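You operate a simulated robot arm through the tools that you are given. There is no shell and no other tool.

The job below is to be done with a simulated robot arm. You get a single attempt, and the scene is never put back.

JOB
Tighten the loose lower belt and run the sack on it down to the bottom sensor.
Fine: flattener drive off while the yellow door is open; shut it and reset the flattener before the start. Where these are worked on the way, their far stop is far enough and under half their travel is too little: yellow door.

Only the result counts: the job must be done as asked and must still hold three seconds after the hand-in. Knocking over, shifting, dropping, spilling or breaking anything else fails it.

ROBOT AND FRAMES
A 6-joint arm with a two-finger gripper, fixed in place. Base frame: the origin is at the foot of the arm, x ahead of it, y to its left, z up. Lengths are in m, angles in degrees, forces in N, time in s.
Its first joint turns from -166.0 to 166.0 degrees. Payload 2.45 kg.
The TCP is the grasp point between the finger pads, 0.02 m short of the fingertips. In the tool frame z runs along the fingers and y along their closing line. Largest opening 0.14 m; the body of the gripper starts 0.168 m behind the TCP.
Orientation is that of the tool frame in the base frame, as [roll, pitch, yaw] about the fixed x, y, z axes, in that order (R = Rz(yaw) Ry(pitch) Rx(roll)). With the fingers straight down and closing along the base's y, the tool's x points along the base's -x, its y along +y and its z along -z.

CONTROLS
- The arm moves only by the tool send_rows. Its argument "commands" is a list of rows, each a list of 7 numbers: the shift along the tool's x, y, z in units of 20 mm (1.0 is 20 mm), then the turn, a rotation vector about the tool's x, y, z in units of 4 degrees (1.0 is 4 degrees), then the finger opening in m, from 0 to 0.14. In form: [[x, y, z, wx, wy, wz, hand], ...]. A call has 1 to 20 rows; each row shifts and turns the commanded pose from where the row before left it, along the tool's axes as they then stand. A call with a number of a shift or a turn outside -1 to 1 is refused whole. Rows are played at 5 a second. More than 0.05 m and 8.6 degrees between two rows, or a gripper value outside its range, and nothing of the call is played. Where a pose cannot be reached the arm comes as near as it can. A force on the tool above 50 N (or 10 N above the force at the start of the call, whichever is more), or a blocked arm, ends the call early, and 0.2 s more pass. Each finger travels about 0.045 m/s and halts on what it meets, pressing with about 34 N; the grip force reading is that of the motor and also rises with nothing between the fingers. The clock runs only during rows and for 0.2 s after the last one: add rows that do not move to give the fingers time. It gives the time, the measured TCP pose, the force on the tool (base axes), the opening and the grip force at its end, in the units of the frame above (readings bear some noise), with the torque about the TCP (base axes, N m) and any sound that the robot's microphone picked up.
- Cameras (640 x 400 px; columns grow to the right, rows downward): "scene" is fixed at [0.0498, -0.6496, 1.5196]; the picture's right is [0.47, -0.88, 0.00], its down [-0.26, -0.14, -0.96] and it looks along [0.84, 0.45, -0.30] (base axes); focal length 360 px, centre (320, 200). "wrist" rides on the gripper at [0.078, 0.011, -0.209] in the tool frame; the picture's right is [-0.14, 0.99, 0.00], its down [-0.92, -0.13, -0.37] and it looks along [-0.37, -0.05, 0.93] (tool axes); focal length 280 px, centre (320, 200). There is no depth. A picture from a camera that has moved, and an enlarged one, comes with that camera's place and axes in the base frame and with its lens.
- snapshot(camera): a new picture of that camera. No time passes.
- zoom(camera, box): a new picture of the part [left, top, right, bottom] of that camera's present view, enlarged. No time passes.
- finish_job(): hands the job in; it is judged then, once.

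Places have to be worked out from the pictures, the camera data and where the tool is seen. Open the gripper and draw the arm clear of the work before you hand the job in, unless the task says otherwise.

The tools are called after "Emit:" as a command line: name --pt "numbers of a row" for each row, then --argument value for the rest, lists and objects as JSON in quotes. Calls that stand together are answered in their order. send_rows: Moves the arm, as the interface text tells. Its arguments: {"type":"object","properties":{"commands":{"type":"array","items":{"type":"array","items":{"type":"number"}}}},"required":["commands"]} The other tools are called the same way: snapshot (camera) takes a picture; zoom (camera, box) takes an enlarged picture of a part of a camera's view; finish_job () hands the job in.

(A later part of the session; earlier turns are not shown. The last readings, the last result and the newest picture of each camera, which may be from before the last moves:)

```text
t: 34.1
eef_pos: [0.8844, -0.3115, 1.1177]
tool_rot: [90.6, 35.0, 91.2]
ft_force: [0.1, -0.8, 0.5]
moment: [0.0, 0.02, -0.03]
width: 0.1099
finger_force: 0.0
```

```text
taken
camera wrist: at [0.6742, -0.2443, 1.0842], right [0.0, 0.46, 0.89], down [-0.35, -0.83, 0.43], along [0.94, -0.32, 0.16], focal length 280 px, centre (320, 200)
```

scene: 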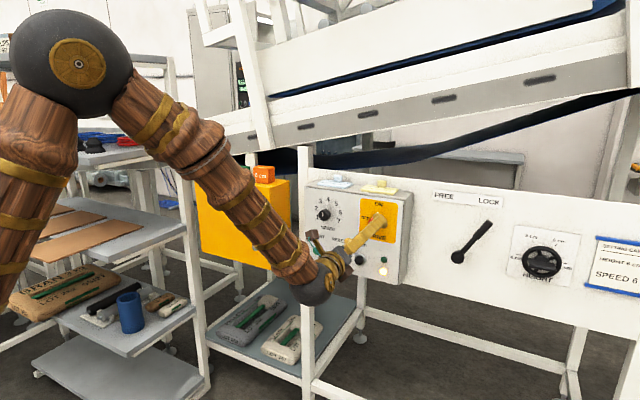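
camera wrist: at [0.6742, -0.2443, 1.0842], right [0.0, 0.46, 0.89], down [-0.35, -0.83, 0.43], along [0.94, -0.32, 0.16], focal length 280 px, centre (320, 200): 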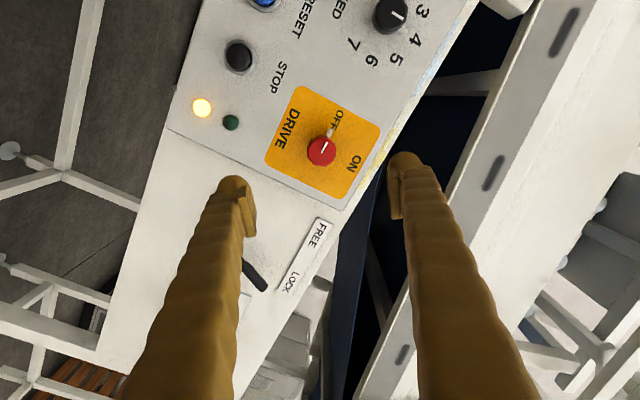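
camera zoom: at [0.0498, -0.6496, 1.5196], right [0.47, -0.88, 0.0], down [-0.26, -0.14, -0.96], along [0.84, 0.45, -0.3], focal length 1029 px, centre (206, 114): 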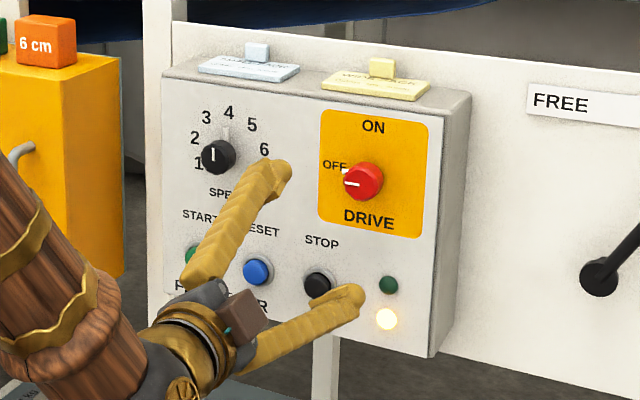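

Drive pointer now rests at OFF. Next, the door: I roll the tool to camera-up (about +125° more) so I get an upright view and margin on the roll axis.

Emit:
send_rows --pt "0 0 -1 0 0 1 0.11" --pt "0 0 0 0 0 1 0.11" --pt "0 0 0 0 0 1 0.11" --pt "0 0 0 0 0 1 0.11" --pt "0 0 0 0 0 1 0.11" --pt "0 0 0 0 0 1 0.11" --pt "0 0 0 0 0 1 0.11" --pt "0 0 0 0 0 1 0.11" --pt "0 0 0 0 0 1 0.11" --pt "0 0 0 0 0 1 0.11" --pt "0 0 0 0 0 1 0.11" --pt "0 0 0 0 0 1 0.11" --pt "0 0 0 0 0 1 0.11" --pt "0 0 0 0 0 1 0.11" --pt "0 0 0 0 0 1 0.11" --pt "0 0 0 0 0 1 0.11" --pt "0 0 0 0 0 1 0.11" --pt "0 0 0 0 0 1 0.11" --pt "0 0 0 0 0 1 0.11" --pt "0 0 0 0 0 1 0.11"

Emit:
send_rows --pt "0 0 0 0 0 1 0.11" --pt "0 0 0 0 0 1 0.11" --pt "0 0 0 0 0 1 0.11" --pt "0 0 0 0 0 1 0.11" --pt "0 0 0 0 0 1 0.11" --pt "0 0 0 0 0 1 0.11" --pt "0 0 0 0 0 1 0.11" --pt "0 0 0 0 0 1 0.11" --pt "0 0 0 0 0 1 0.11" --pt "0 0 0 0 0 1 0.11" --pt "0 0 0 0 0 1 0.11" --pt "0 0 0 0 0 0.25 0.11" --pt "0 0 0 0 0 0 0.11"

Emit:
snapshot --camera "wrist"

Emit:
snapshot --camera "scene"

```text
t: 38.3
eef_pos: [0.8639, -0.3126, 1.1179]
tool_rot: [90.7, -45.0, 90.3]
ft_force: [-0.1, 0.2, -0.3]
moment: [0.01, -0.01, 0.0]
width: 0.1098
finger_force: 0.0
```

```text
t: 41.1
eef_pos: [0.8647, -0.3111, 1.1172]
tool_rot: [-178.7, -89.5, -0.6]
ft_force: [0.6, 0.4, 0.6]
moment: [-0.02, 0.01, 0.01]
width: 0.11
finger_force: 0.2
```

```text
taken
camera wrist: at [0.6561, -0.3254, 1.1991], right [0.01, -0.99, -0.14], down [-0.38, 0.12, -0.92], along [0.93, 0.06, -0.37], focal length 280 px, centre (320, 200)
```

wrist: 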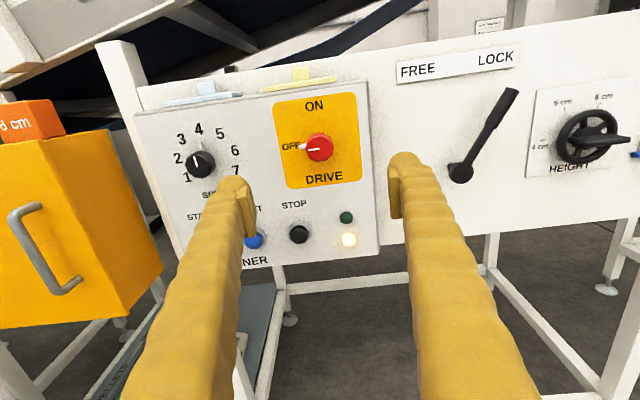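

```text
taken
```

scene: 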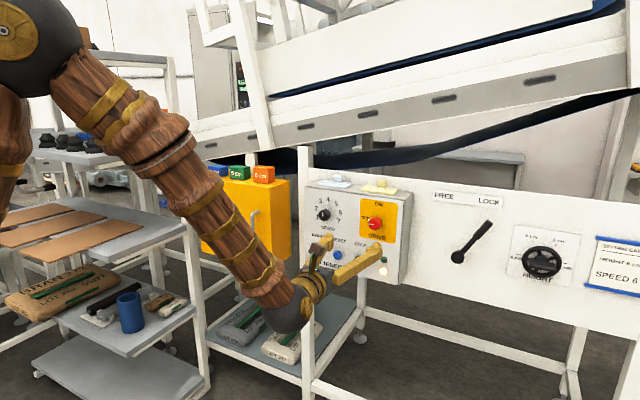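

Upright now (tool x=+Z, y=-Y, z=+X). The handle bar appears at about x≈1.015, y≈0.14, z 0.94–1.09. I move across to a standoff in front of it.

Emit:
send_rows --pt "0 -1 0 -0.17 0.12 0 0.11" --pt "-0.25 -1 0 0 0 0 0.11" --pt "-0.25 -1 0 0 0 0 0.11" --pt "-0.25 -1 0 0 0 0 0.11" --pt "-0.25 -1 0 0 0 0 0.11" --pt "-0.25 -1 0 0 0 0 0.11" --pt "-0.25 -1 0 0 0 0 0.11" --pt "-0.25 -1 0 0 0 0 0.11" --pt "-0.25 -1 0 0 0 0 0.11" --pt "-0.25 -1 0 0 0 0 0.11" --pt "-0.25 -1 0 0 0 0 0.11" --pt "-0.25 -1 0 0 0 0 0.11" --pt "-0.25 -1 0 0 0 0 0.11" --pt "-0.25 -1 0 0 0 0 0.11" --pt "-0.25 -1 0 0 0 0 0.11" --pt "-0.25 -1 0 0 0 0 0.11" --pt "-0.25 -1 0 0 0 0 0.11" --pt "-0.25 -1 0 0 0 0 0.11" --pt "-0.25 -1 0 0 0 0 0.11" --pt "-0.25 -1 0 0 0 0 0.11"

Emit:
snapshot --camera "wrist"

Emit:
snapshot --camera "scene"

```text
t: 45.3
eef_pos: [0.8263, -0.1113, 1.0409]
tool_rot: [-179.4, -89.9, 1.2]
ft_force: [0.6, 0.7, -0.6]
moment: [0.0, -0.02, 0.01]
width: 0.1099
finger_force: 0.0
out of reach, approached as far as the arm can: row 10, 11, 12, 13, 14, 15, 16, 17, 18, 19, 20
```

```text
taken
camera wrist: at [0.6176, -0.1283, 1.1207], right [0.03, -0.99, -0.14], down [-0.37, 0.12, -0.92], along [0.93, 0.08, -0.37], focal length 280 px, centre (320, 200)
```

wrist: 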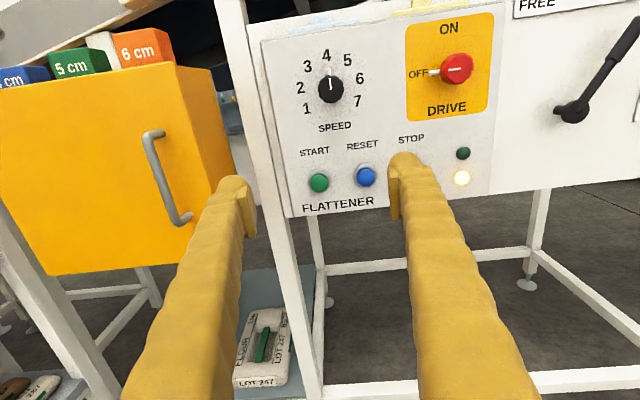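

```text
taken
```

scene: 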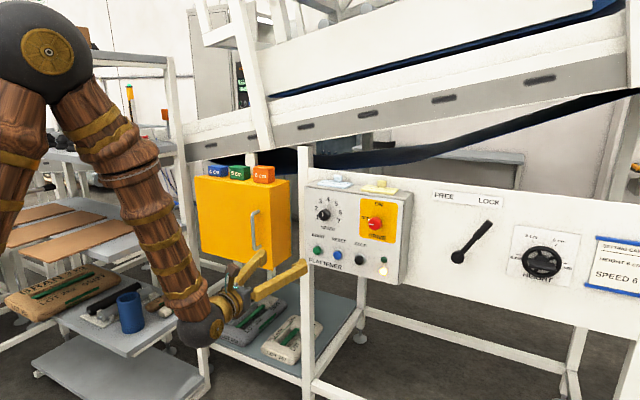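

The arm reports out of reach from y≈-0.11 on: it seems the wrist flipped into a configuration where joint 4 is at its end when I tilted up off-plane earlier. I'll retrace to the start position, unroll, tilt back down (unflip), and then tilt up again in the arm's own plane.

Emit:
send_rows --pt "1 0.2 -0.47 0 0 0 0.11" --pt "1 0 -0.47 0 0 0 0.11" --pt "1 0 -0.47 0 0 0 0.11" --pt "1 0 -0.47 0 0 0 0.11" --pt "1 0 -0.47 0 0 0 0.11" --pt "1 0 -0.47 0 0 0 0.11" --pt "1 0 -0.47 0 0 0 0.11" --pt "1 0 -0.47 0 0 0 0.11" --pt "1 0 -0.47 0 0 0 0.11" --pt "1 0 -0.47 0 0 0 0.11" --pt "1 0 -0.47 0 0 0 0.11" --pt "1 0 -0.47 0 0 0 0.11" --pt "1 0 -0.47 0 0 0 0.11" --pt "1 0 -0.47 0 0 0 0.11" --pt "1 0 -0.47 0 0 0 0.11"

Emit:
send_rows --pt "0 0 0 0 0 -1 0.11" --pt "0 0 0 0 0 -1 0.11" --pt "0 0 0 0 0 -1 0.11" --pt "0 0 0 0 0 -1 0.11" --pt "0 0 0 0 0 -1 0.11" --pt "0 0 0 0 0 -1 0.11" --pt "0 0 0 0 0 -1 0.11" --pt "0 0 0 0 0 -1 0.11" --pt "0 0 0 0 0 -1 0.11" --pt "0 0 0 0 0 -1 0.11" --pt "0 0 0 0 0 -1 0.11" --pt "0 0 0 0 0 -1 0.11" --pt "0 0 0 0 0 -1 0.11" --pt "0 0 0 0 0 -1 0.11" --pt "0 0 0 0 0 -1 0.11" --pt "0 0 0 0 0 -1 0.11" --pt "0 0 0 0 0 -1 0.11" --pt "0 0 0 0 0 -1 0.11" --pt "0 0 0 0 0 -1 0.11" --pt "0 0 0 0 0 -1 0.11"

Emit:
snapshot --camera "scene"

```text
t: 48.7
eef_pos: [0.7092, -0.1134, 1.3068]
tool_rot: [-161.5, -87.0, -17.0]
ft_force: [0.2, -0.1, -0.6]
moment: [0.01, 0.0, 0.08]
width: 0.1101
finger_force: 0.0
out of reach, approached as far as the arm can: row 1
stopped in row 15: the arm was blocked; the commanded pose is now the measured one
```

```text
t: 52.9
eef_pos: [0.7075, -0.1157, 1.3049]
tool_rot: [93.1, -10.9, 90.5]
ft_force: [0.8, 0.2, 0.3]
moment: [-0.02, 0.02, 0.0]
width: 0.11
finger_force: 0.0
```

```text
taken
```

scene: 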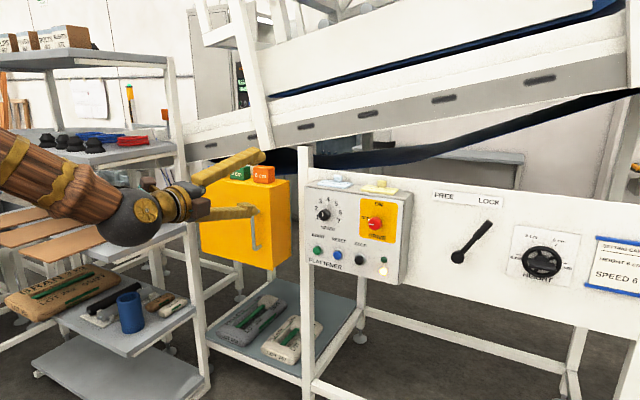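

Roll is at ~100°; continuing to unroll to 0, then I'll tilt down.

Emit:
send_rows --pt "0 0 0 0 0 -1 0.11" --pt "0 0 0 0 0 -1 0.11" --pt "0 0 0 0 0 -1 0.11" --pt "0 0 0 0 0 -1 0.11" --pt "0 0 0 0 0 -1 0.11" --pt "0 0 0 0 0 -1 0.11" --pt "0 0 0 0 0 -1 0.11" --pt "0 0 0 0 0 -1 0.11" --pt "0 0 0 0 0 -1 0.11" --pt "0 0 0 0 0 -1 0.11" --pt "0 0 0 0 0 -1 0.11" --pt "0 0 0 0 0 -1 0.11" --pt "0 0 0 0 0 -1 0.11" --pt "0 0 0 0 0 -1 0.11" --pt "0 0 0 0 0 -1 0.11" --pt "0 0 0 0 0 -1 0.11" --pt "0 0 0 0 0 -1 0.11" --pt "0 0 0 0 0 -1 0.11" --pt "0 0 0 0 0 -1 0.11" --pt "0 0 0 0 0 -1 0.11"

Emit:
send_rows --pt "0 0 0 0 0 -1 0.11" --pt "0 0 0 0 0 -1 0.11" --pt "0 0 0 0 0 -1 0.11" --pt "0 0 0 0 0 -1 0.11" --pt "0 0 0 0 0 0 0.11"

```text
t: 57.1
eef_pos: [0.7065, -0.1163, 1.3066]
tool_rot: [98.2, 68.9, 98.7]
ft_force: [0.0, 0.2, -0.7]
moment: [0.0, -0.01, -0.01]
width: 0.1098
finger_force: 0.1
```

```text
t: 58.3
eef_pos: [0.706, -0.1168, 1.3073]
tool_rot: [120.0, 84.3, 121.1]
ft_force: [0.0, -0.9, 0.0]
moment: [0.02, -0.02, 0.03]
width: 0.1101
finger_force: 0.1
```

Roll is ~5°. Now tilt down about tool y to undo the wrist flip along the original path.

Emit:
send_rows --pt "0 0 0 0 1 0 0.11" --pt "0 0 0 0 1 0 0.11" --pt "0 0 0 0 1 0 0.11" --pt "0 0 0 0 1 0 0.11" --pt "0 0 0 0 1 0 0.11" --pt "0 0 0 0 1 0 0.11" --pt "0 0 0 0 1 0 0.11" --pt "0 0 0 0 1 0 0.11" --pt "0 0 0 0 1 0 0.11" --pt "0 0 0 0 1 0 0.11" --pt "0 0 0 0 1 0 0.11" --pt "0 0 0 0 1 0 0.11" --pt "0 0 0 0 0 0 0.11"

Emit:
snapshot --camera "scene"

```text
t: 61.1
eef_pos: [0.7035, -0.1168, 1.3131]
tool_rot: [173.8, 39.3, 177.0]
ft_force: [-0.2, -0.2, -1.0]
moment: [-0.02, 0.01, 0.0]
width: 0.11
finger_force: 0.1
```

```text
taken
```

scene: 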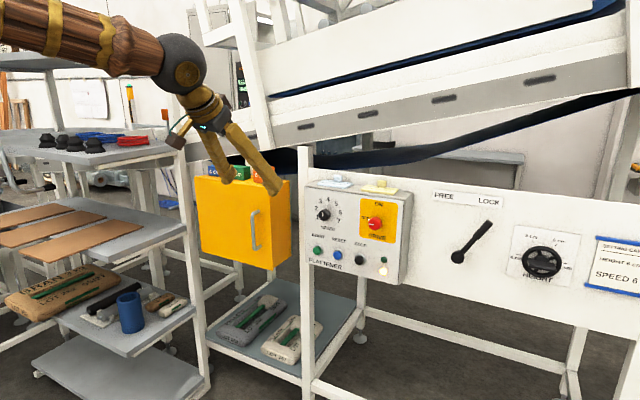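

Tool is now tilted about 39° from vertical and should be unflipped. I straighten the sideways tilt and move to y≈0 so the next tilt-up happens in the arm's own plane.

Emit:
send_rows --pt "0 0 0 0.54 0 -0.29 0.11" --pt "0 0 0 0.53 0 -0.29 0.11" --pt "-0.5 1 0.42 0 0 0 0.11" --pt "-0.5 1 0.42 0 0 0 0.11" --pt "-0.5 1 0.42 0 0 0 0.11" --pt "-0.5 1 0.42 0 0 0 0.11" --pt "-0.5 1 0.42 0 0 0 0.11" --pt "-0.5 0.83 0.42 0 0 0 0.11" --pt "0 0 0 0 0 0 0.11"

Emit:
snapshot --camera "scene"

```text
t: 63.1
eef_pos: [0.7835, 0.0019, 1.3106]
tool_rot: [180.0, 39.5, 179.9]
ft_force: [0.4, -0.4, -1.6]
moment: [0.0, 0.02, -0.03]
width: 0.1101
finger_force: 0.1
```

```text
taken
```

scene: 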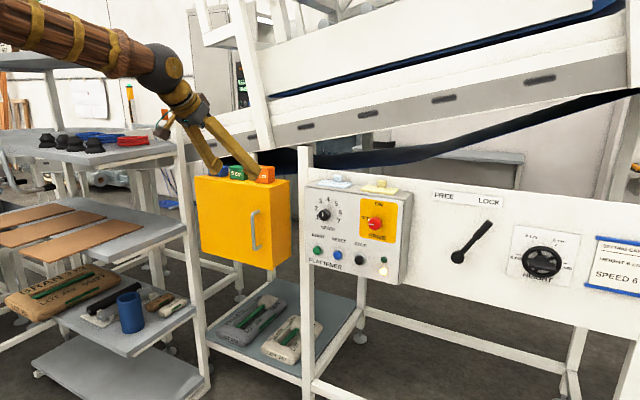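

Orientation is clean (39.5° tilt, yaw aligned, y≈0). I tilt up the remaining 50° in-plane.

Emit:
send_rows --pt "0 -0.09 0 0 -1 0 0.11" --pt "0 0 0 0 -1 0 0.11" --pt "0 0 0 0 -1 0 0.11" --pt "0 0 0 0 -1 0 0.11" --pt "0 0 0 0 -1 0 0.11" --pt "0 0 0 0 -1 0 0.11" --pt "0 0 0 0 -1 0 0.11" --pt "0 0 0 0 -1 0 0.11" --pt "0 0 0 0 -1 0 0.11" --pt "0 0 0 0 -1 0 0.11" --pt "0 0 0 0 -1 0 0.11" --pt "0 0 0 0 -1 0 0.11" --pt "0 0 0 0 -0.6 0 0.11" --pt "0 0 0 0 0 0 0.11"

Emit:
snapshot --camera "scene"

Emit:
snapshot --camera "wrist"

```text
t: 66.1
eef_pos: [0.7824, -0.0025, 1.3101]
tool_rot: [149.2, 89.9, 149.0]
ft_force: [1.1, -0.4, 1.3]
moment: [0.0, -0.02, 0.0]
width: 0.1099
finger_force: 0.0
```

```text
taken
```

scene: 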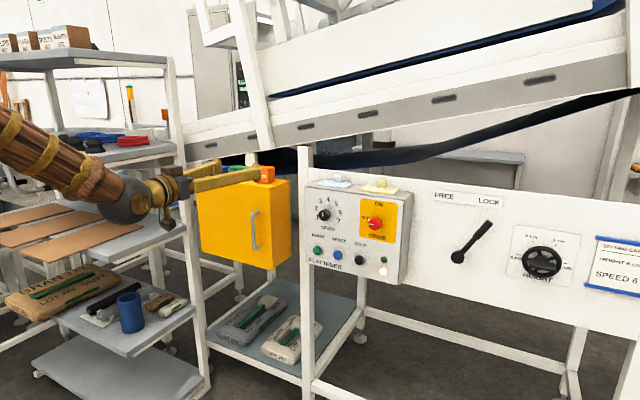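

```text
taken
camera wrist: at [0.573, 0.0091, 1.2335], right [0.0, 0.99, 0.14], down [-0.37, -0.13, 0.92], along [0.93, -0.05, 0.36], focal length 280 px, centre (320, 200)
```

wrist: 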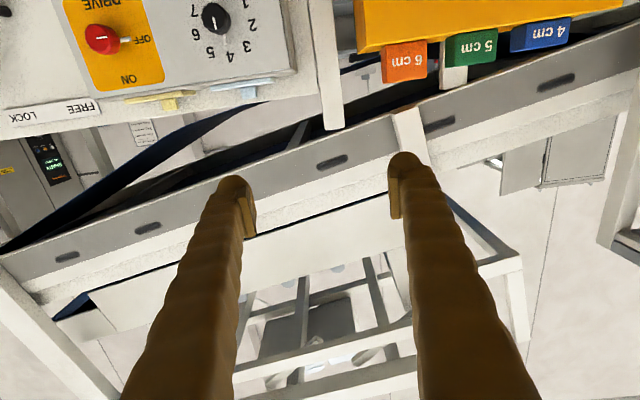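

Horizontal reached with no limit now. I move to a standoff in front of the door handle.

Emit:
send_rows --pt "1 0.47 0 0 0 0 0.11" --pt "1 0.47 0 0 0 0 0.11" --pt "1 0.47 0 0 0 0 0.11" --pt "1 0.47 0.2 0 0 0 0.11" --pt "1 0.47 0.2 0 0 0 0.11" --pt "1 0.47 0.2 0 0 0 0.11" --pt "1 0.47 0.2 0 0 0 0.11" --pt "1 0.47 0.2 0 0 0 0.11" --pt "1 0.47 0.3 0 0 0 0.1" --pt "1 0.47 0.3 0 0 0 0.1" --pt "1 0.47 0.3 0 0 0 0.1" --pt "1 0.47 0.3 0 0 0 0.1" --pt "1 0.47 0.3 0 0 0 0.1" --pt "1 0.47 0.3 0 0 0 0.1" --pt "1 0.47 0.3 0 0 0 0.1" --pt "0 0 0 0 0 0 0.1"

Emit:
snapshot --camera "scene"

Emit:
snapshot --camera "wrist"

```text
t: 69.5
eef_pos: [0.8451, 0.1394, 1.011]
tool_rot: [152.6, 89.9, 152.4]
ft_force: [0.1, -0.8, 0.4]
moment: [-0.02, 0.01, 0.0]
width: 0.1
finger_force: 0.1
```

```text
taken
```

scene: 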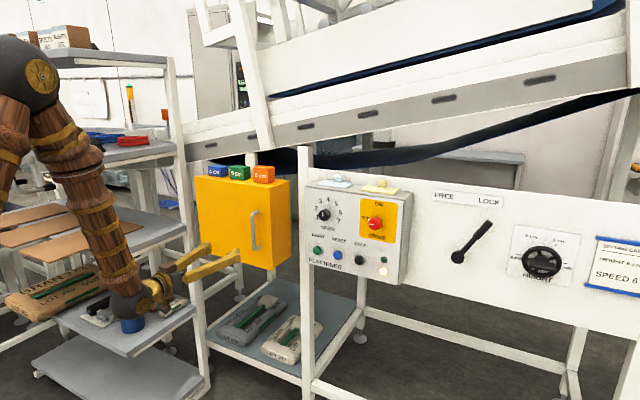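

```text
taken
camera wrist: at [0.6351, 0.1501, 0.9331], right [0.0, 0.99, 0.14], down [-0.37, -0.13, 0.92], along [0.93, -0.05, 0.36], focal length 280 px, centre (320, 200)
```

wrist: 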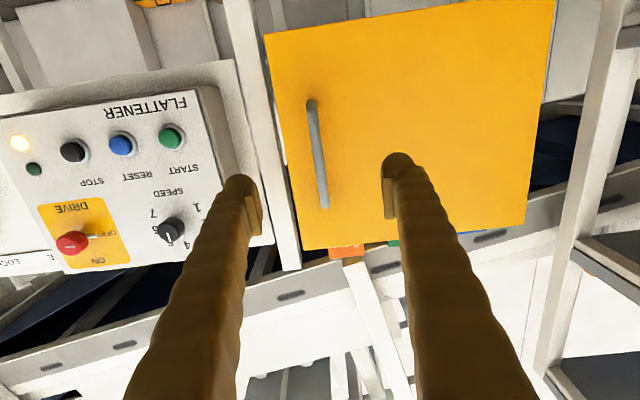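

The handle bar measures y≈0.136, z 0.94–1.09, x≈1.015; hinge side y≈0.458; the shelf rack lies at y≳0.55. I advance onto the bar and close.

Emit:
send_rows --pt "0 -0.17 1 0 0 0 0.1" --pt "0 0 1 0 0 0 0.1" --pt "0 0 1 0 0 0 0.1" --pt "0 0 1 0 0 0 0.1" --pt "0 0 1 0 0 0 0.1" --pt "0 0 1 0 0 0 0.1" --pt "0 0 1 0 0 0 0.1" --pt "0 0 1 0 0 0 0.1" --pt "0 0 0.3 0 0 0 0.1" --pt "0 0 0 0 0 0 0.1"

Emit:
snapshot --camera "wrist"

Emit:
zoom --camera "scene" --box '[180, 150, 320, 300]'

```text
t: 71.7
eef_pos: [1.0105, 0.1377, 1.0104]
tool_rot: [156.2, 89.9, 156.1]
ft_force: [-0.4, 1.1, 0.7]
moment: [-0.01, -0.02, 0.0]
width: 0.1001
finger_force: 0.1
```

```text
taken
camera wrist: at [0.8014, 0.148, 0.9338], right [0.0, 0.99, 0.14], down [-0.37, -0.13, 0.92], along [0.93, -0.05, 0.36], focal length 280 px, centre (320, 200)
```

wrist: 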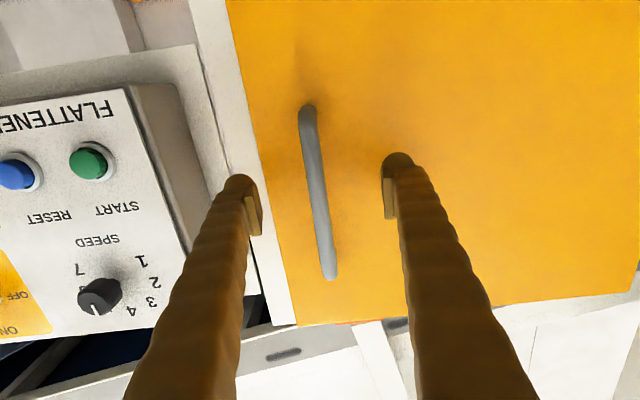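

```text
2.67 times, centred on (250, 225) of scene
camera zoom: at [0.0498, -0.6496, 1.5196], right [0.47, -0.88, 0.0], down [-0.26, -0.14, -0.96], along [0.84, 0.45, -0.3], focal length 960 px, centre (507, 133)
```

zoom: 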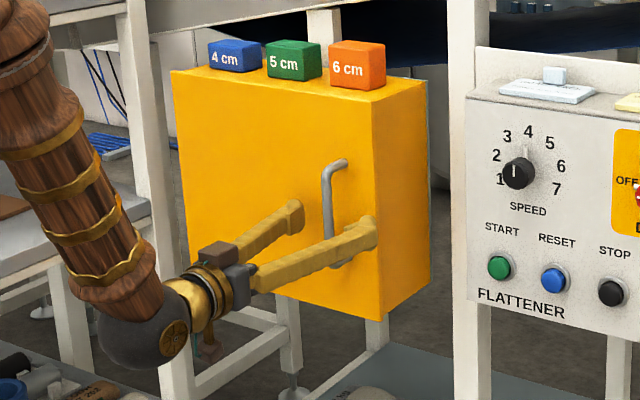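

The bar sits between the fingers at TCP depth. I close on it.

Emit:
send_rows --pt "0 0 0 0 0 0 0.08" --pt "0 0 0 0 0 0 0.06" --pt "0 0 0 0 0 0 0.04" --pt "0 0 0 0 0 0 0.02" --pt "0 0 0 0 0 0 0.005" --pt "0 0 0 0 0 0 0.0" --pt "0 0 0 0 0 0 0.0" --pt "0 0 0 0 0 0 0.0"

Emit:
snapshot --camera "wrist"

```text
t: 73.5
eef_pos: [1.0104, 0.1357, 1.0109]
tool_rot: [148.7, 89.9, 148.6]
ft_force: [-1.5, -20.9, -0.2]
moment: [-0.15, 0.02, 0.04]
width: 0.0092
finger_force: 36.5
```

```text
taken
camera wrist: at [0.8014, 0.1471, 0.9338], right [0.0, 0.99, 0.14], down [-0.37, -0.13, 0.92], along [0.93, -0.05, 0.36], focal length 280 px, centre (320, 200)
```

wrist: 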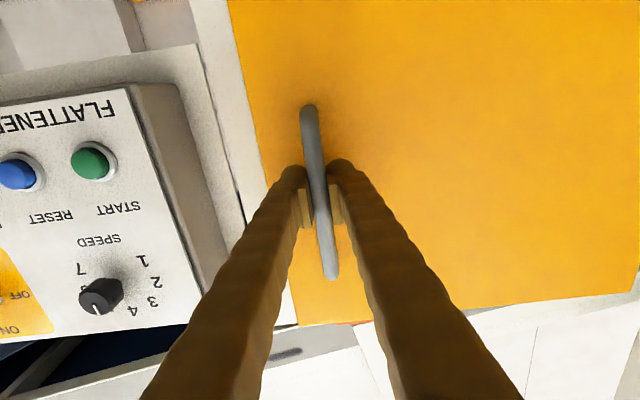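

Gripped the bar (9 mm). I relieve the side load and pull the first 10° of arc to test the door.

Emit:
send_rows --pt "0 -0.08 0 0 0 0 0.0" --pt "0 0.1 -0.927 0 0 0 0.0" --pt "0 0.2 -0.927 0 0 0 0.0" --pt "0 0.3 -0.927 0 0 0 0.0"

Emit:
zoom --camera "scene" --box '[180, 150, 320, 300]'

Emit:
snapshot --camera "wrist"

```text
t: 74.5
eef_pos: [0.9562, 0.1474, 1.0107]
tool_rot: [105.8, 89.9, 105.7]
ft_force: [2.2, 7.2, 13.0]
moment: [0.09, 0.09, -0.05]
width: 0.009
finger_force: 36.5
```

```text
2.67 times, centred on (250, 225) of scene
camera zoom: at [0.0498, -0.6496, 1.5196], right [0.47, -0.88, 0.0], down [-0.26, -0.14, -0.96], along [0.84, 0.45, -0.3], focal length 960 px, centre (507, 133)
```

zoom: 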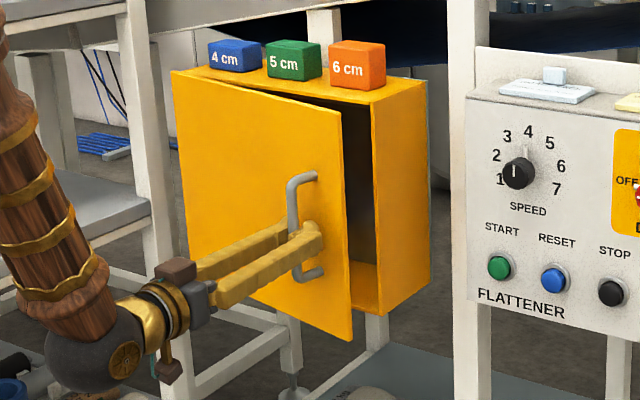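

```text
taken
camera wrist: at [0.7457, 0.1587, 0.9333], right [0.0, 0.99, 0.14], down [-0.37, -0.13, 0.92], along [0.93, -0.05, 0.36], focal length 280 px, centre (320, 200)
```

wrist: 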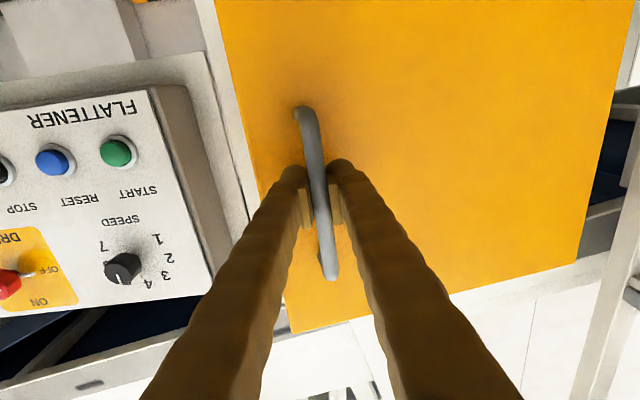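

The door opens as modelled (hinge at the left). I continue pulling along the arc to about 40°.

Emit:
send_rows --pt "0 0.33 -0.89 0 0 0 0.0" --pt "0 0.37 -0.875 0 0 0 0.0" --pt "0 0.41 -0.86 0 0 0 0.0" --pt "0 0.47 -0.82 0 0 0 0.0" --pt "0 0.52 -0.8 0 0 0 0.0" --pt "0 0.56 -0.77 0 0 0 0.0" --pt "0 0.6 -0.73 0 0 0 0.0" --pt "0 0.65 -0.7 0 0 0 0.0" --pt "0 0.69 -0.66 0 0 0 0.0"

Emit:
snapshot --camera "scene"

Emit:
snapshot --camera "wrist"

```text
t: 76.5
eef_pos: [0.8131, 0.2392, 1.0099]
tool_rot: [175.1, 89.8, 175.0]
ft_force: [1.3, 0.0, -8.5]
moment: [0.45, 0.06, -0.02]
width: 0.0091
finger_force: 36.9
```

```text
taken
```

scene: 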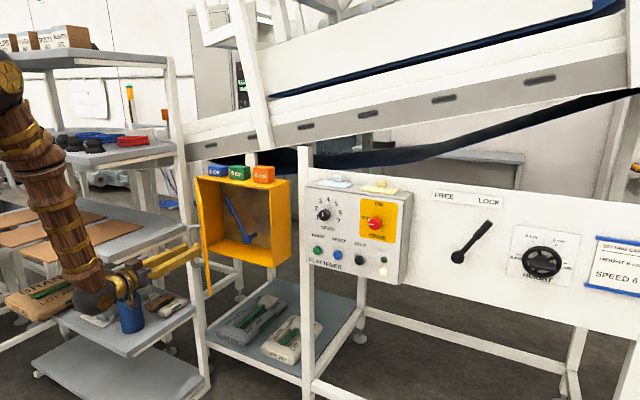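

```text
taken
camera wrist: at [0.6036, 0.25, 0.934], right [0.0, 0.99, 0.14], down [-0.37, -0.13, 0.92], along [0.93, -0.05, 0.36], focal length 280 px, centre (320, 200)
```

wrist: 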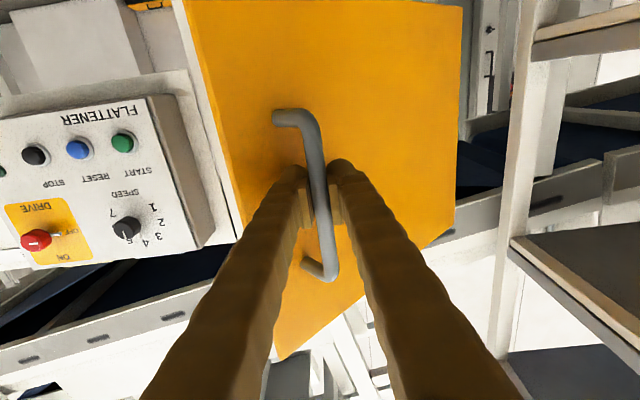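

The door is ~40° open and a blue lever shows inside the cabinet. I take a closer look inside and at the shelf clearance.

Emit:
zoom --camera "scene" --box '[180, 150, 320, 300]'

Emit:
zoom --camera "scene" --box '[0, 150, 240, 340]'

```text
2.67 times, centred on (250, 225) of scene
camera zoom: at [0.0498, -0.6496, 1.5196], right [0.47, -0.88, 0.0], down [-0.26, -0.14, -0.96], along [0.84, 0.45, -0.3], focal length 960 px, centre (507, 133)
```

zoom: 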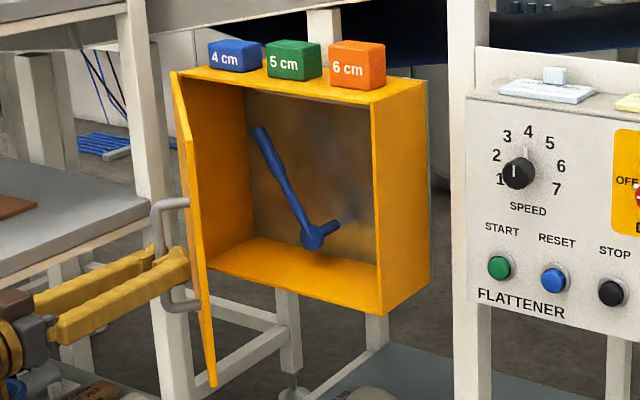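

```text
2.11 times, centred on (120, 245) of scene
camera zoom: at [0.0498, -0.6496, 1.5196], right [0.47, -0.88, 0.0], down [-0.26, -0.14, -0.96], along [0.84, 0.45, -0.3], focal length 758 px, centre (741, 105)
```

zoom: 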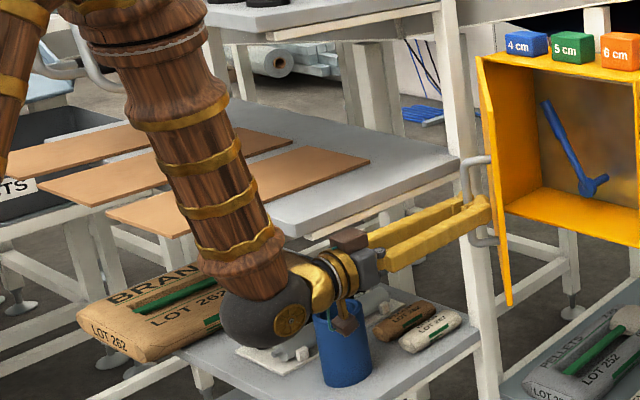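

Forces are small and clearance looks fine. I keep pulling along the arc to about 70°.

Emit:
send_rows --pt "0 0.72 -0.61 0 0 0 0.0" --pt "0 0.76 -0.57 0 0 0 0.0" --pt "0 0.79 -0.53 0 0 0 0.0" --pt "0 0.82 -0.48 0 0 0 0.0" --pt "0 0.85 -0.43 0 0 0 0.0" --pt "0 0.87 -0.39 0 0 0 0.0" --pt "0 0.89 -0.33 0 0 0 0.0" --pt "0 0.91 -0.28 0 0 0 0.0" --pt "0 0.92 -0.23 0 0 0 0.0"

Emit:
snapshot --camera "scene"

Emit:
snapshot --camera "wrist"

```text
t: 78.5
eef_pos: [0.7365, 0.3896, 1.0123]
tool_rot: [64.9, 89.8, 64.9]
ft_force: [17.2, 3.5, 21.5]
moment: [0.49, -0.1, 0.0]
width: 0.0091
finger_force: 36.8
```

```text
taken
```

scene: 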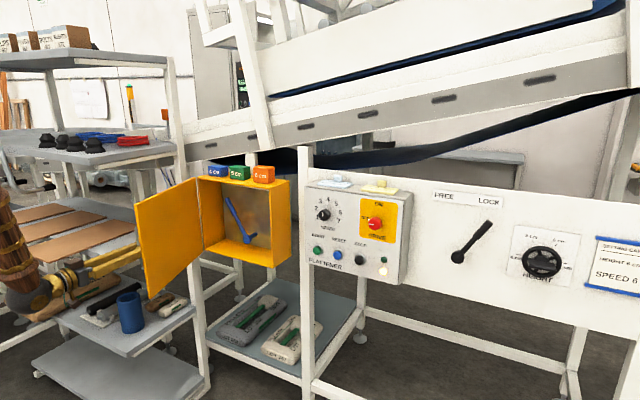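

```text
taken
camera wrist: at [0.5272, 0.4014, 0.9344], right [0.0, 0.99, 0.14], down [-0.37, -0.13, 0.92], along [0.93, -0.05, 0.37], focal length 280 px, centre (320, 200)
```

wrist: 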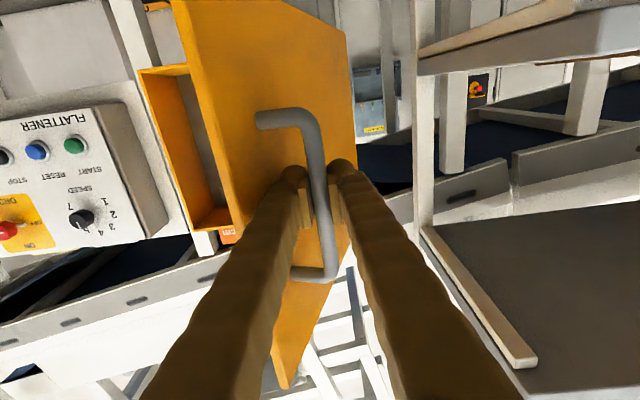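

The door is ~70° open, with modest load. I ease a bit further to ~80°.

Emit:
send_rows --pt "0.1 0.9 0.1 0 0 0 0.0" --pt "0.1 0.92 0 0 0 0 0.0" --pt "0 0.9 0 0 0 0 0.0"

Emit:
snapshot --camera "wrist"

Emit:
snapshot --camera "scene"

```text
t: 79.3
eef_pos: [0.7365, 0.4441, 1.0076]
tool_rot: [176.4, 89.7, 176.2]
ft_force: [-34.6, -1.3, 13.5]
moment: [0.74, 0.06, -0.01]
width: 0.0086
finger_force: 36.4
```

```text
taken
camera wrist: at [0.5268, 0.4551, 0.9301], right [0.0, 0.99, 0.14], down [-0.37, -0.13, 0.92], along [0.93, -0.05, 0.36], focal length 280 px, centre (320, 200)
```

wrist: 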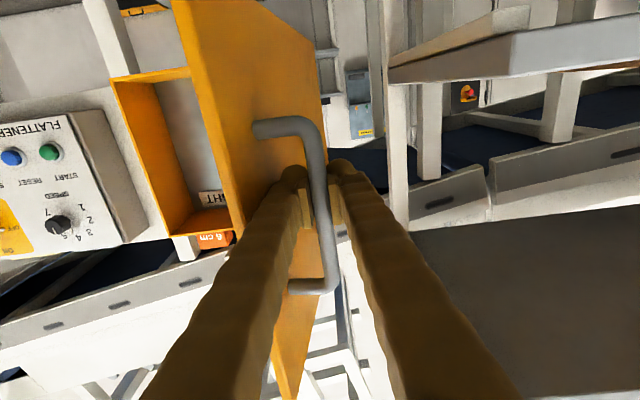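

```text
taken
```

scene: 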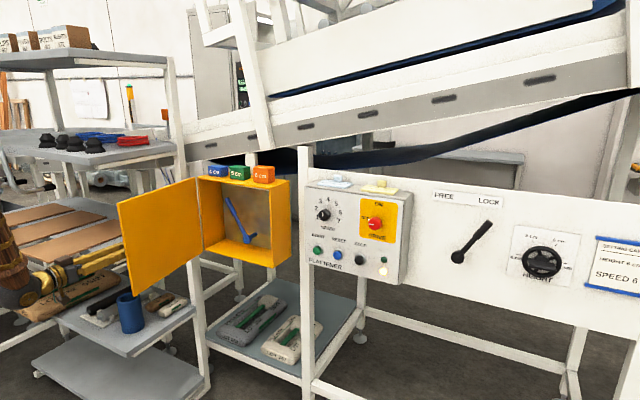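

A "TIGHT" label is glimpsed inside on the cabinet's right. Load shows the bar wants to be ~5 mm nearer me, so I relieve and open on toward 90°.

Emit:
send_rows --pt "0.05 0.3 -0.3 0 0 0 0.0" --pt "0 0.8 0 0 0 0 0.0" --pt "0 0.8 0.05 0 0 0 0.0"

Emit:
snapshot --camera "wrist"

Emit:
snapshot --camera "scene"

```text
t: 80.1
eef_pos: [0.7336, 0.4839, 1.0047]
tool_rot: [163.5, 89.8, 163.3]
ft_force: [15.6, -1.5, 12.4]
moment: [0.69, -0.36, -0.01]
width: 0.0092
finger_force: 36.5
```

```text
taken
camera wrist: at [0.5239, 0.4935, 0.9289], right [0.0, 0.99, 0.14], down [-0.37, -0.13, 0.92], along [0.93, -0.05, 0.36], focal length 280 px, centre (320, 200)
```

wrist: 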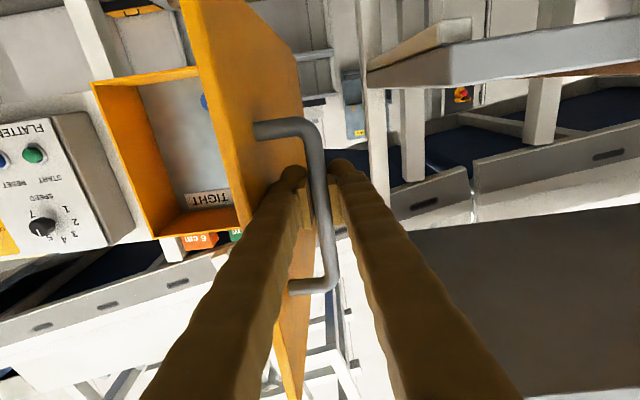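

```text
taken
```

scene: 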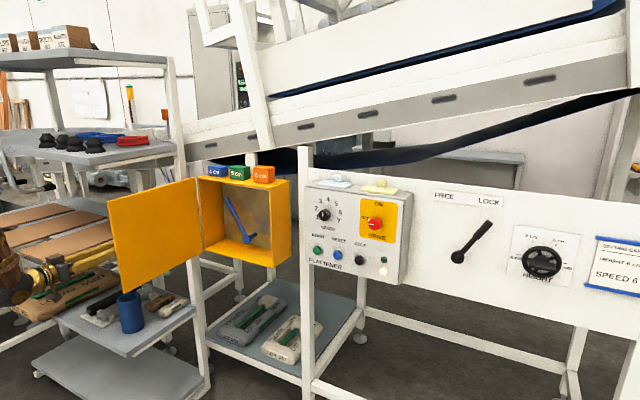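

The door is at ~87° and the label "TIGHT" sits inside at about y≈0.18, z≈1.14 (right of the lever pivot at y≈0.26). I open the fingers just a little, since the door face is close, and back straight off the bar.

Emit:
send_rows --pt "0 0 0 0 0 0 0.015" --pt "0 0 0 0 0 0 0.025" --pt "0 0 0 0 0 0 0.03" --pt "0 0 0 0 0 0 0.03" --pt "0 0 -0.5 0 0 0 0.03" --pt "0 0 -1 0 0 0 0.03" --pt "0 0 -1 0 0 0 0.03" --pt "0 0 -1 0 0 0 0.03" --pt "0 0 -1 0 0 0 0.03" --pt "0 0 -0.5 0 0 0 0.03"

Emit:
snapshot --camera "wrist"

Emit:
snapshot --camera "scene"

```text
t: 82.3
eef_pos: [0.6341, 0.4811, 1.0076]
tool_rot: [155.9, 89.9, 155.7]
ft_force: [-0.3, -0.8, -0.7]
moment: [0.02, -0.03, 0.03]
width: 0.03
finger_force: 0.0
```

```text
taken
camera wrist: at [0.4242, 0.492, 0.9297], right [0.0, 0.99, 0.14], down [-0.37, -0.13, 0.92], along [0.93, -0.05, 0.36], focal length 280 px, centre (320, 200)
```

wrist: 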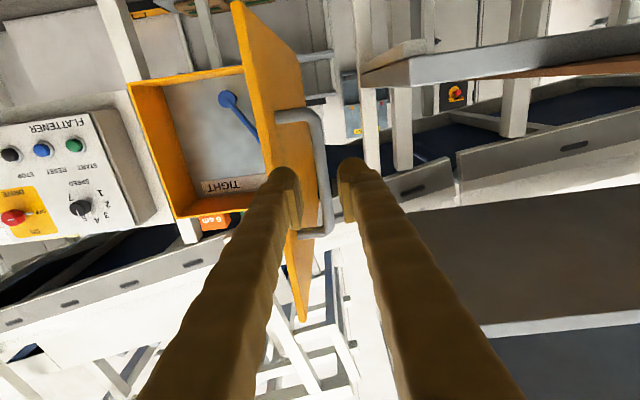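

```text
taken
```

scene: 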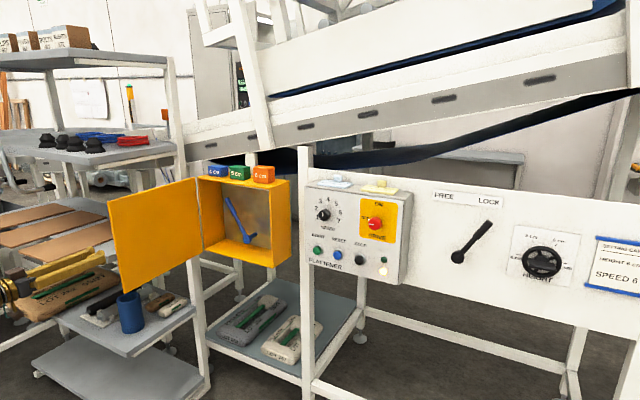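

Released cleanly and the door stays. I back a little more and move right past the door's free edge to look into the cabinet.

Emit:
send_rows --pt "0 0 -1 0 0 0 0.03" --pt "0 -1 0 0 0 0 0.03" --pt "0 -1 0 0 0 0 0.03" --pt "0 -1 0 0 0 0 0.03" --pt "0 -1 0 0 0 0 0.03" --pt "0 -1 0 0 0 0 0.03" --pt "0 -1 0 0 0 0 0.03" --pt "0 -1 0 0 0 0 0.03" --pt "0 -1 0 0 0 0 0.03" --pt "0 -1 0 0 0 0 0.03" --pt "0 -1 0 0 0 0 0.03" --pt "0 -1 0 0 0 0 0.03" --pt "0 0 1 0 0 0 0.03" --pt "0 0 1 0 0 0 0.03" --pt "0 0 1 0 0 0 0.03" --pt "0 0 0 0 0 0 0.03"

Emit:
snapshot --camera "wrist"

Emit:
zoom --camera "scene" --box '[100, 150, 320, 300]'

```text
t: 85.7
eef_pos: [0.7292, 0.327, 1.0204]
tool_rot: [162.3, 89.8, 162.3]
ft_force: [0.4, 0.4, -0.9]
moment: [0.01, 0.0, 0.0]
width: 0.0301
finger_force: 0.0
out of reach, approached as far as the arm can: row 7, 8, 9, 10, 11, 12
```

```text
taken
camera wrist: at [0.5194, 0.3377, 0.944], right [0.0, 0.99, 0.14], down [-0.37, -0.13, 0.92], along [0.93, -0.05, 0.36], focal length 280 px, centre (320, 200)
```

wrist: 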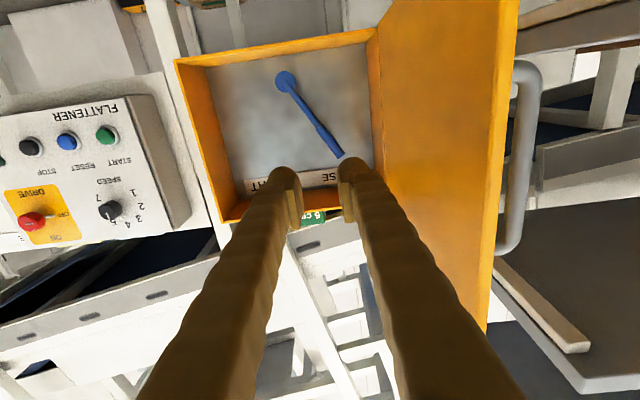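

```text
2.67 times, centred on (210, 225) of scene
camera zoom: at [0.0498, -0.6496, 1.5196], right [0.47, -0.88, 0.0], down [-0.26, -0.14, -0.96], along [0.84, 0.45, -0.3], focal length 960 px, centre (613, 133)
```

zoom: 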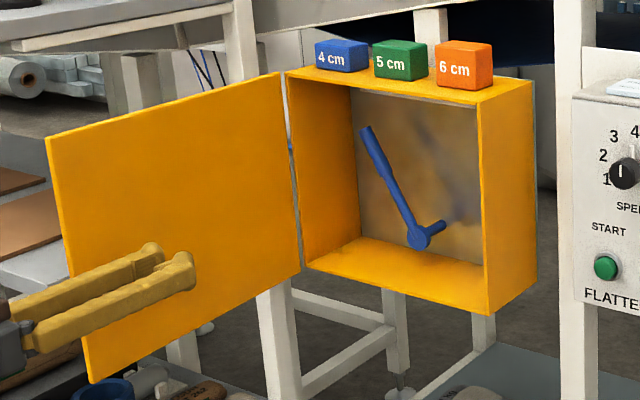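

I see "LOOSE" at upper left and "TIGHT" at upper right, the blue lever pointing to LOOSE. Triangulated: hub ≈(1.13, 0.273, 0.914), tip ≈(1.127, 0.363, 1.08). I align in front of the lever and go partly forward.

Emit:
send_rows --pt "-0.35 0.3 0 0 0 0 0.05" --pt "-0.38 0.25 0 0 0 0 0.07" --pt "0 0 1 0 0 0 0.07" --pt "0 0 1 0 0 0 0.07" --pt "0 0 1 0 0 0 0.07" --pt "0 0 1 0 0 0 0.07" --pt "0 0 1 0 0 0 0.07" --pt "0 0 1 0 0 0 0.07" --pt "0 0 1 0 0 0 0.07" --pt "0 0 1 0 0 0 0.07" --pt "0 0 1 0 0 0 0.07" --pt "0 0 1 0 0 0 0.07" --pt "0 0 0 0 0 0 0.07"

Emit:
snapshot --camera "wrist"

Emit:
zoom --camera "scene" --box '[100, 150, 320, 300]'

```text
t: 88.5
eef_pos: [0.9295, 0.3361, 1.0367]
tool_rot: [167.3, 89.9, 167.3]
ft_force: [-0.1, 0.4, 0.9]
moment: [-0.03, -0.03, -0.01]
width: 0.07
finger_force: 0.1
```

```text
taken
camera wrist: at [0.7193, 0.3471, 0.9588], right [0.0, 0.99, 0.14], down [-0.37, -0.13, 0.92], along [0.93, -0.05, 0.36], focal length 280 px, centre (320, 200)
```

wrist: 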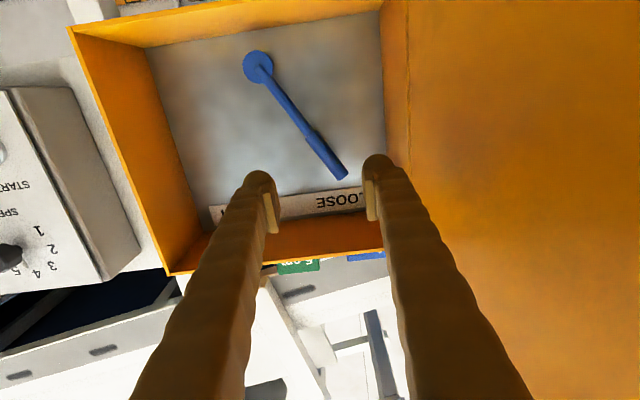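

```text
2.67 times, centred on (210, 225) of scene
camera zoom: at [0.0498, -0.6496, 1.5196], right [0.47, -0.88, 0.0], down [-0.26, -0.14, -0.96], along [0.84, 0.45, -0.3], focal length 960 px, centre (613, 133)
```

zoom: 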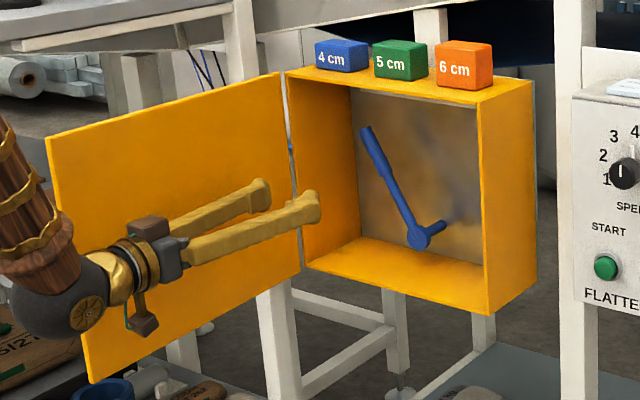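

Geometry confirmed: at z≈1.037 the lever is at y≈0.335, right in front of the TCP. I advance so the fingers straddle the lever.

Emit:
send_rows --pt "0 0 1 0 0 0 0.07" --pt "0 0 1 0 0 0 0.07" --pt "0 0 1 0 0 0 0.07" --pt "0 0 1 0 0 0 0.07" --pt "0 0 1 0 0 0 0.07" --pt "0 0 1 0 0 0 0.07" --pt "0 0 1 0 0 0 0.07" --pt "0 0 1 0 0 0 0.07" --pt "0 0 1 0 0 0 0.07" --pt "0 0 0.5 0 0 0 0.07" --pt "0 0 0 0 0 0 0.07"

Emit:
snapshot --camera "wrist"

Emit:
zoom --camera "scene" --box '[100, 150, 320, 300]'

```text
t: 90.9
eef_pos: [1.1194, 0.3369, 1.0333]
tool_rot: [166.5, 90.0, 166.4]
ft_force: [-0.4, 0.4, 0.0]
moment: [-0.01, 0.0, 0.04]
width: 0.0698
finger_force: 0.1
```

```text
taken
camera wrist: at [0.9096, 0.3478, 0.9568], right [0.0, 0.99, 0.14], down [-0.37, -0.13, 0.92], along [0.93, -0.05, 0.36], focal length 280 px, centre (320, 200)
```

wrist: 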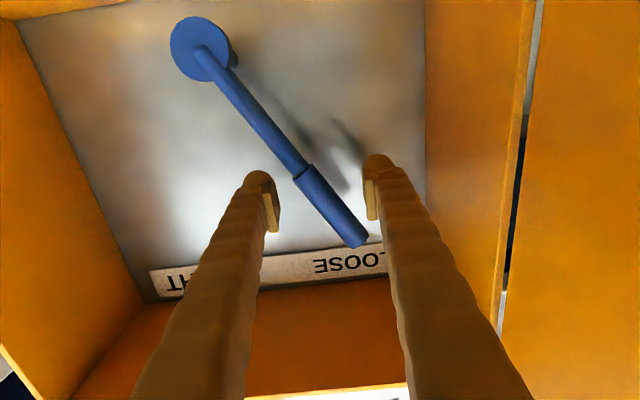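

```text
2.67 times, centred on (210, 225) of scene
camera zoom: at [0.0498, -0.6496, 1.5196], right [0.47, -0.88, 0.0], down [-0.26, -0.14, -0.96], along [0.84, 0.45, -0.3], focal length 960 px, centre (613, 133)
```

zoom: 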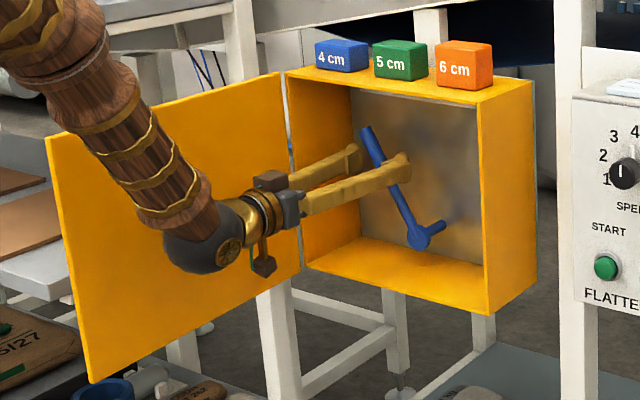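

The lever is between the fingers. I go 10 mm deeper and sweep right (-y) so the left finger carries the lever toward TIGHT.

Emit:
send_rows --pt "0 0 0.5 0 0 0 0.07" --pt "0 -0.8 0 0 0 0 0.07" --pt "0 -0.8 0 0 0 0 0.07" --pt "0 -0.8 0 0 0 0 0.07" --pt "0 -0.8 0 0 0 0 0.07"

Emit:
snapshot --camera "wrist"

Emit:
snapshot --camera "scene"

```text
t: 92.1
eef_pos: [1.1265, 0.2726, 1.0338]
tool_rot: [169.1, 89.9, 169.0]
ft_force: [0.8, -0.6, 0.7]
moment: [0.01, -0.02, -0.04]
width: 0.0696
finger_force: 0.0
```

```text
taken
camera wrist: at [0.9182, 0.2834, 0.9569], right [0.0, 0.99, 0.14], down [-0.37, -0.13, 0.92], along [0.93, -0.05, 0.36], focal length 280 px, centre (320, 200)
```

wrist: 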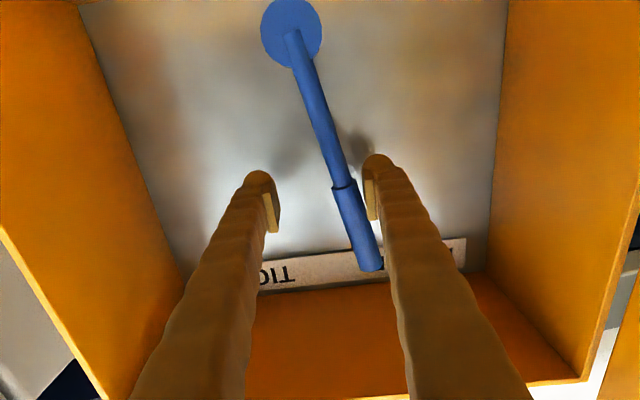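

```text
taken
```

scene: 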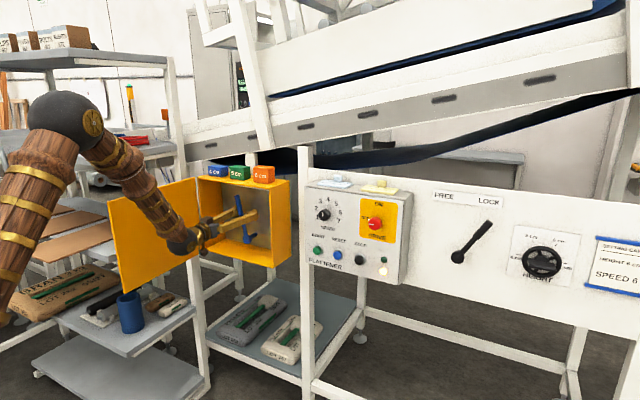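

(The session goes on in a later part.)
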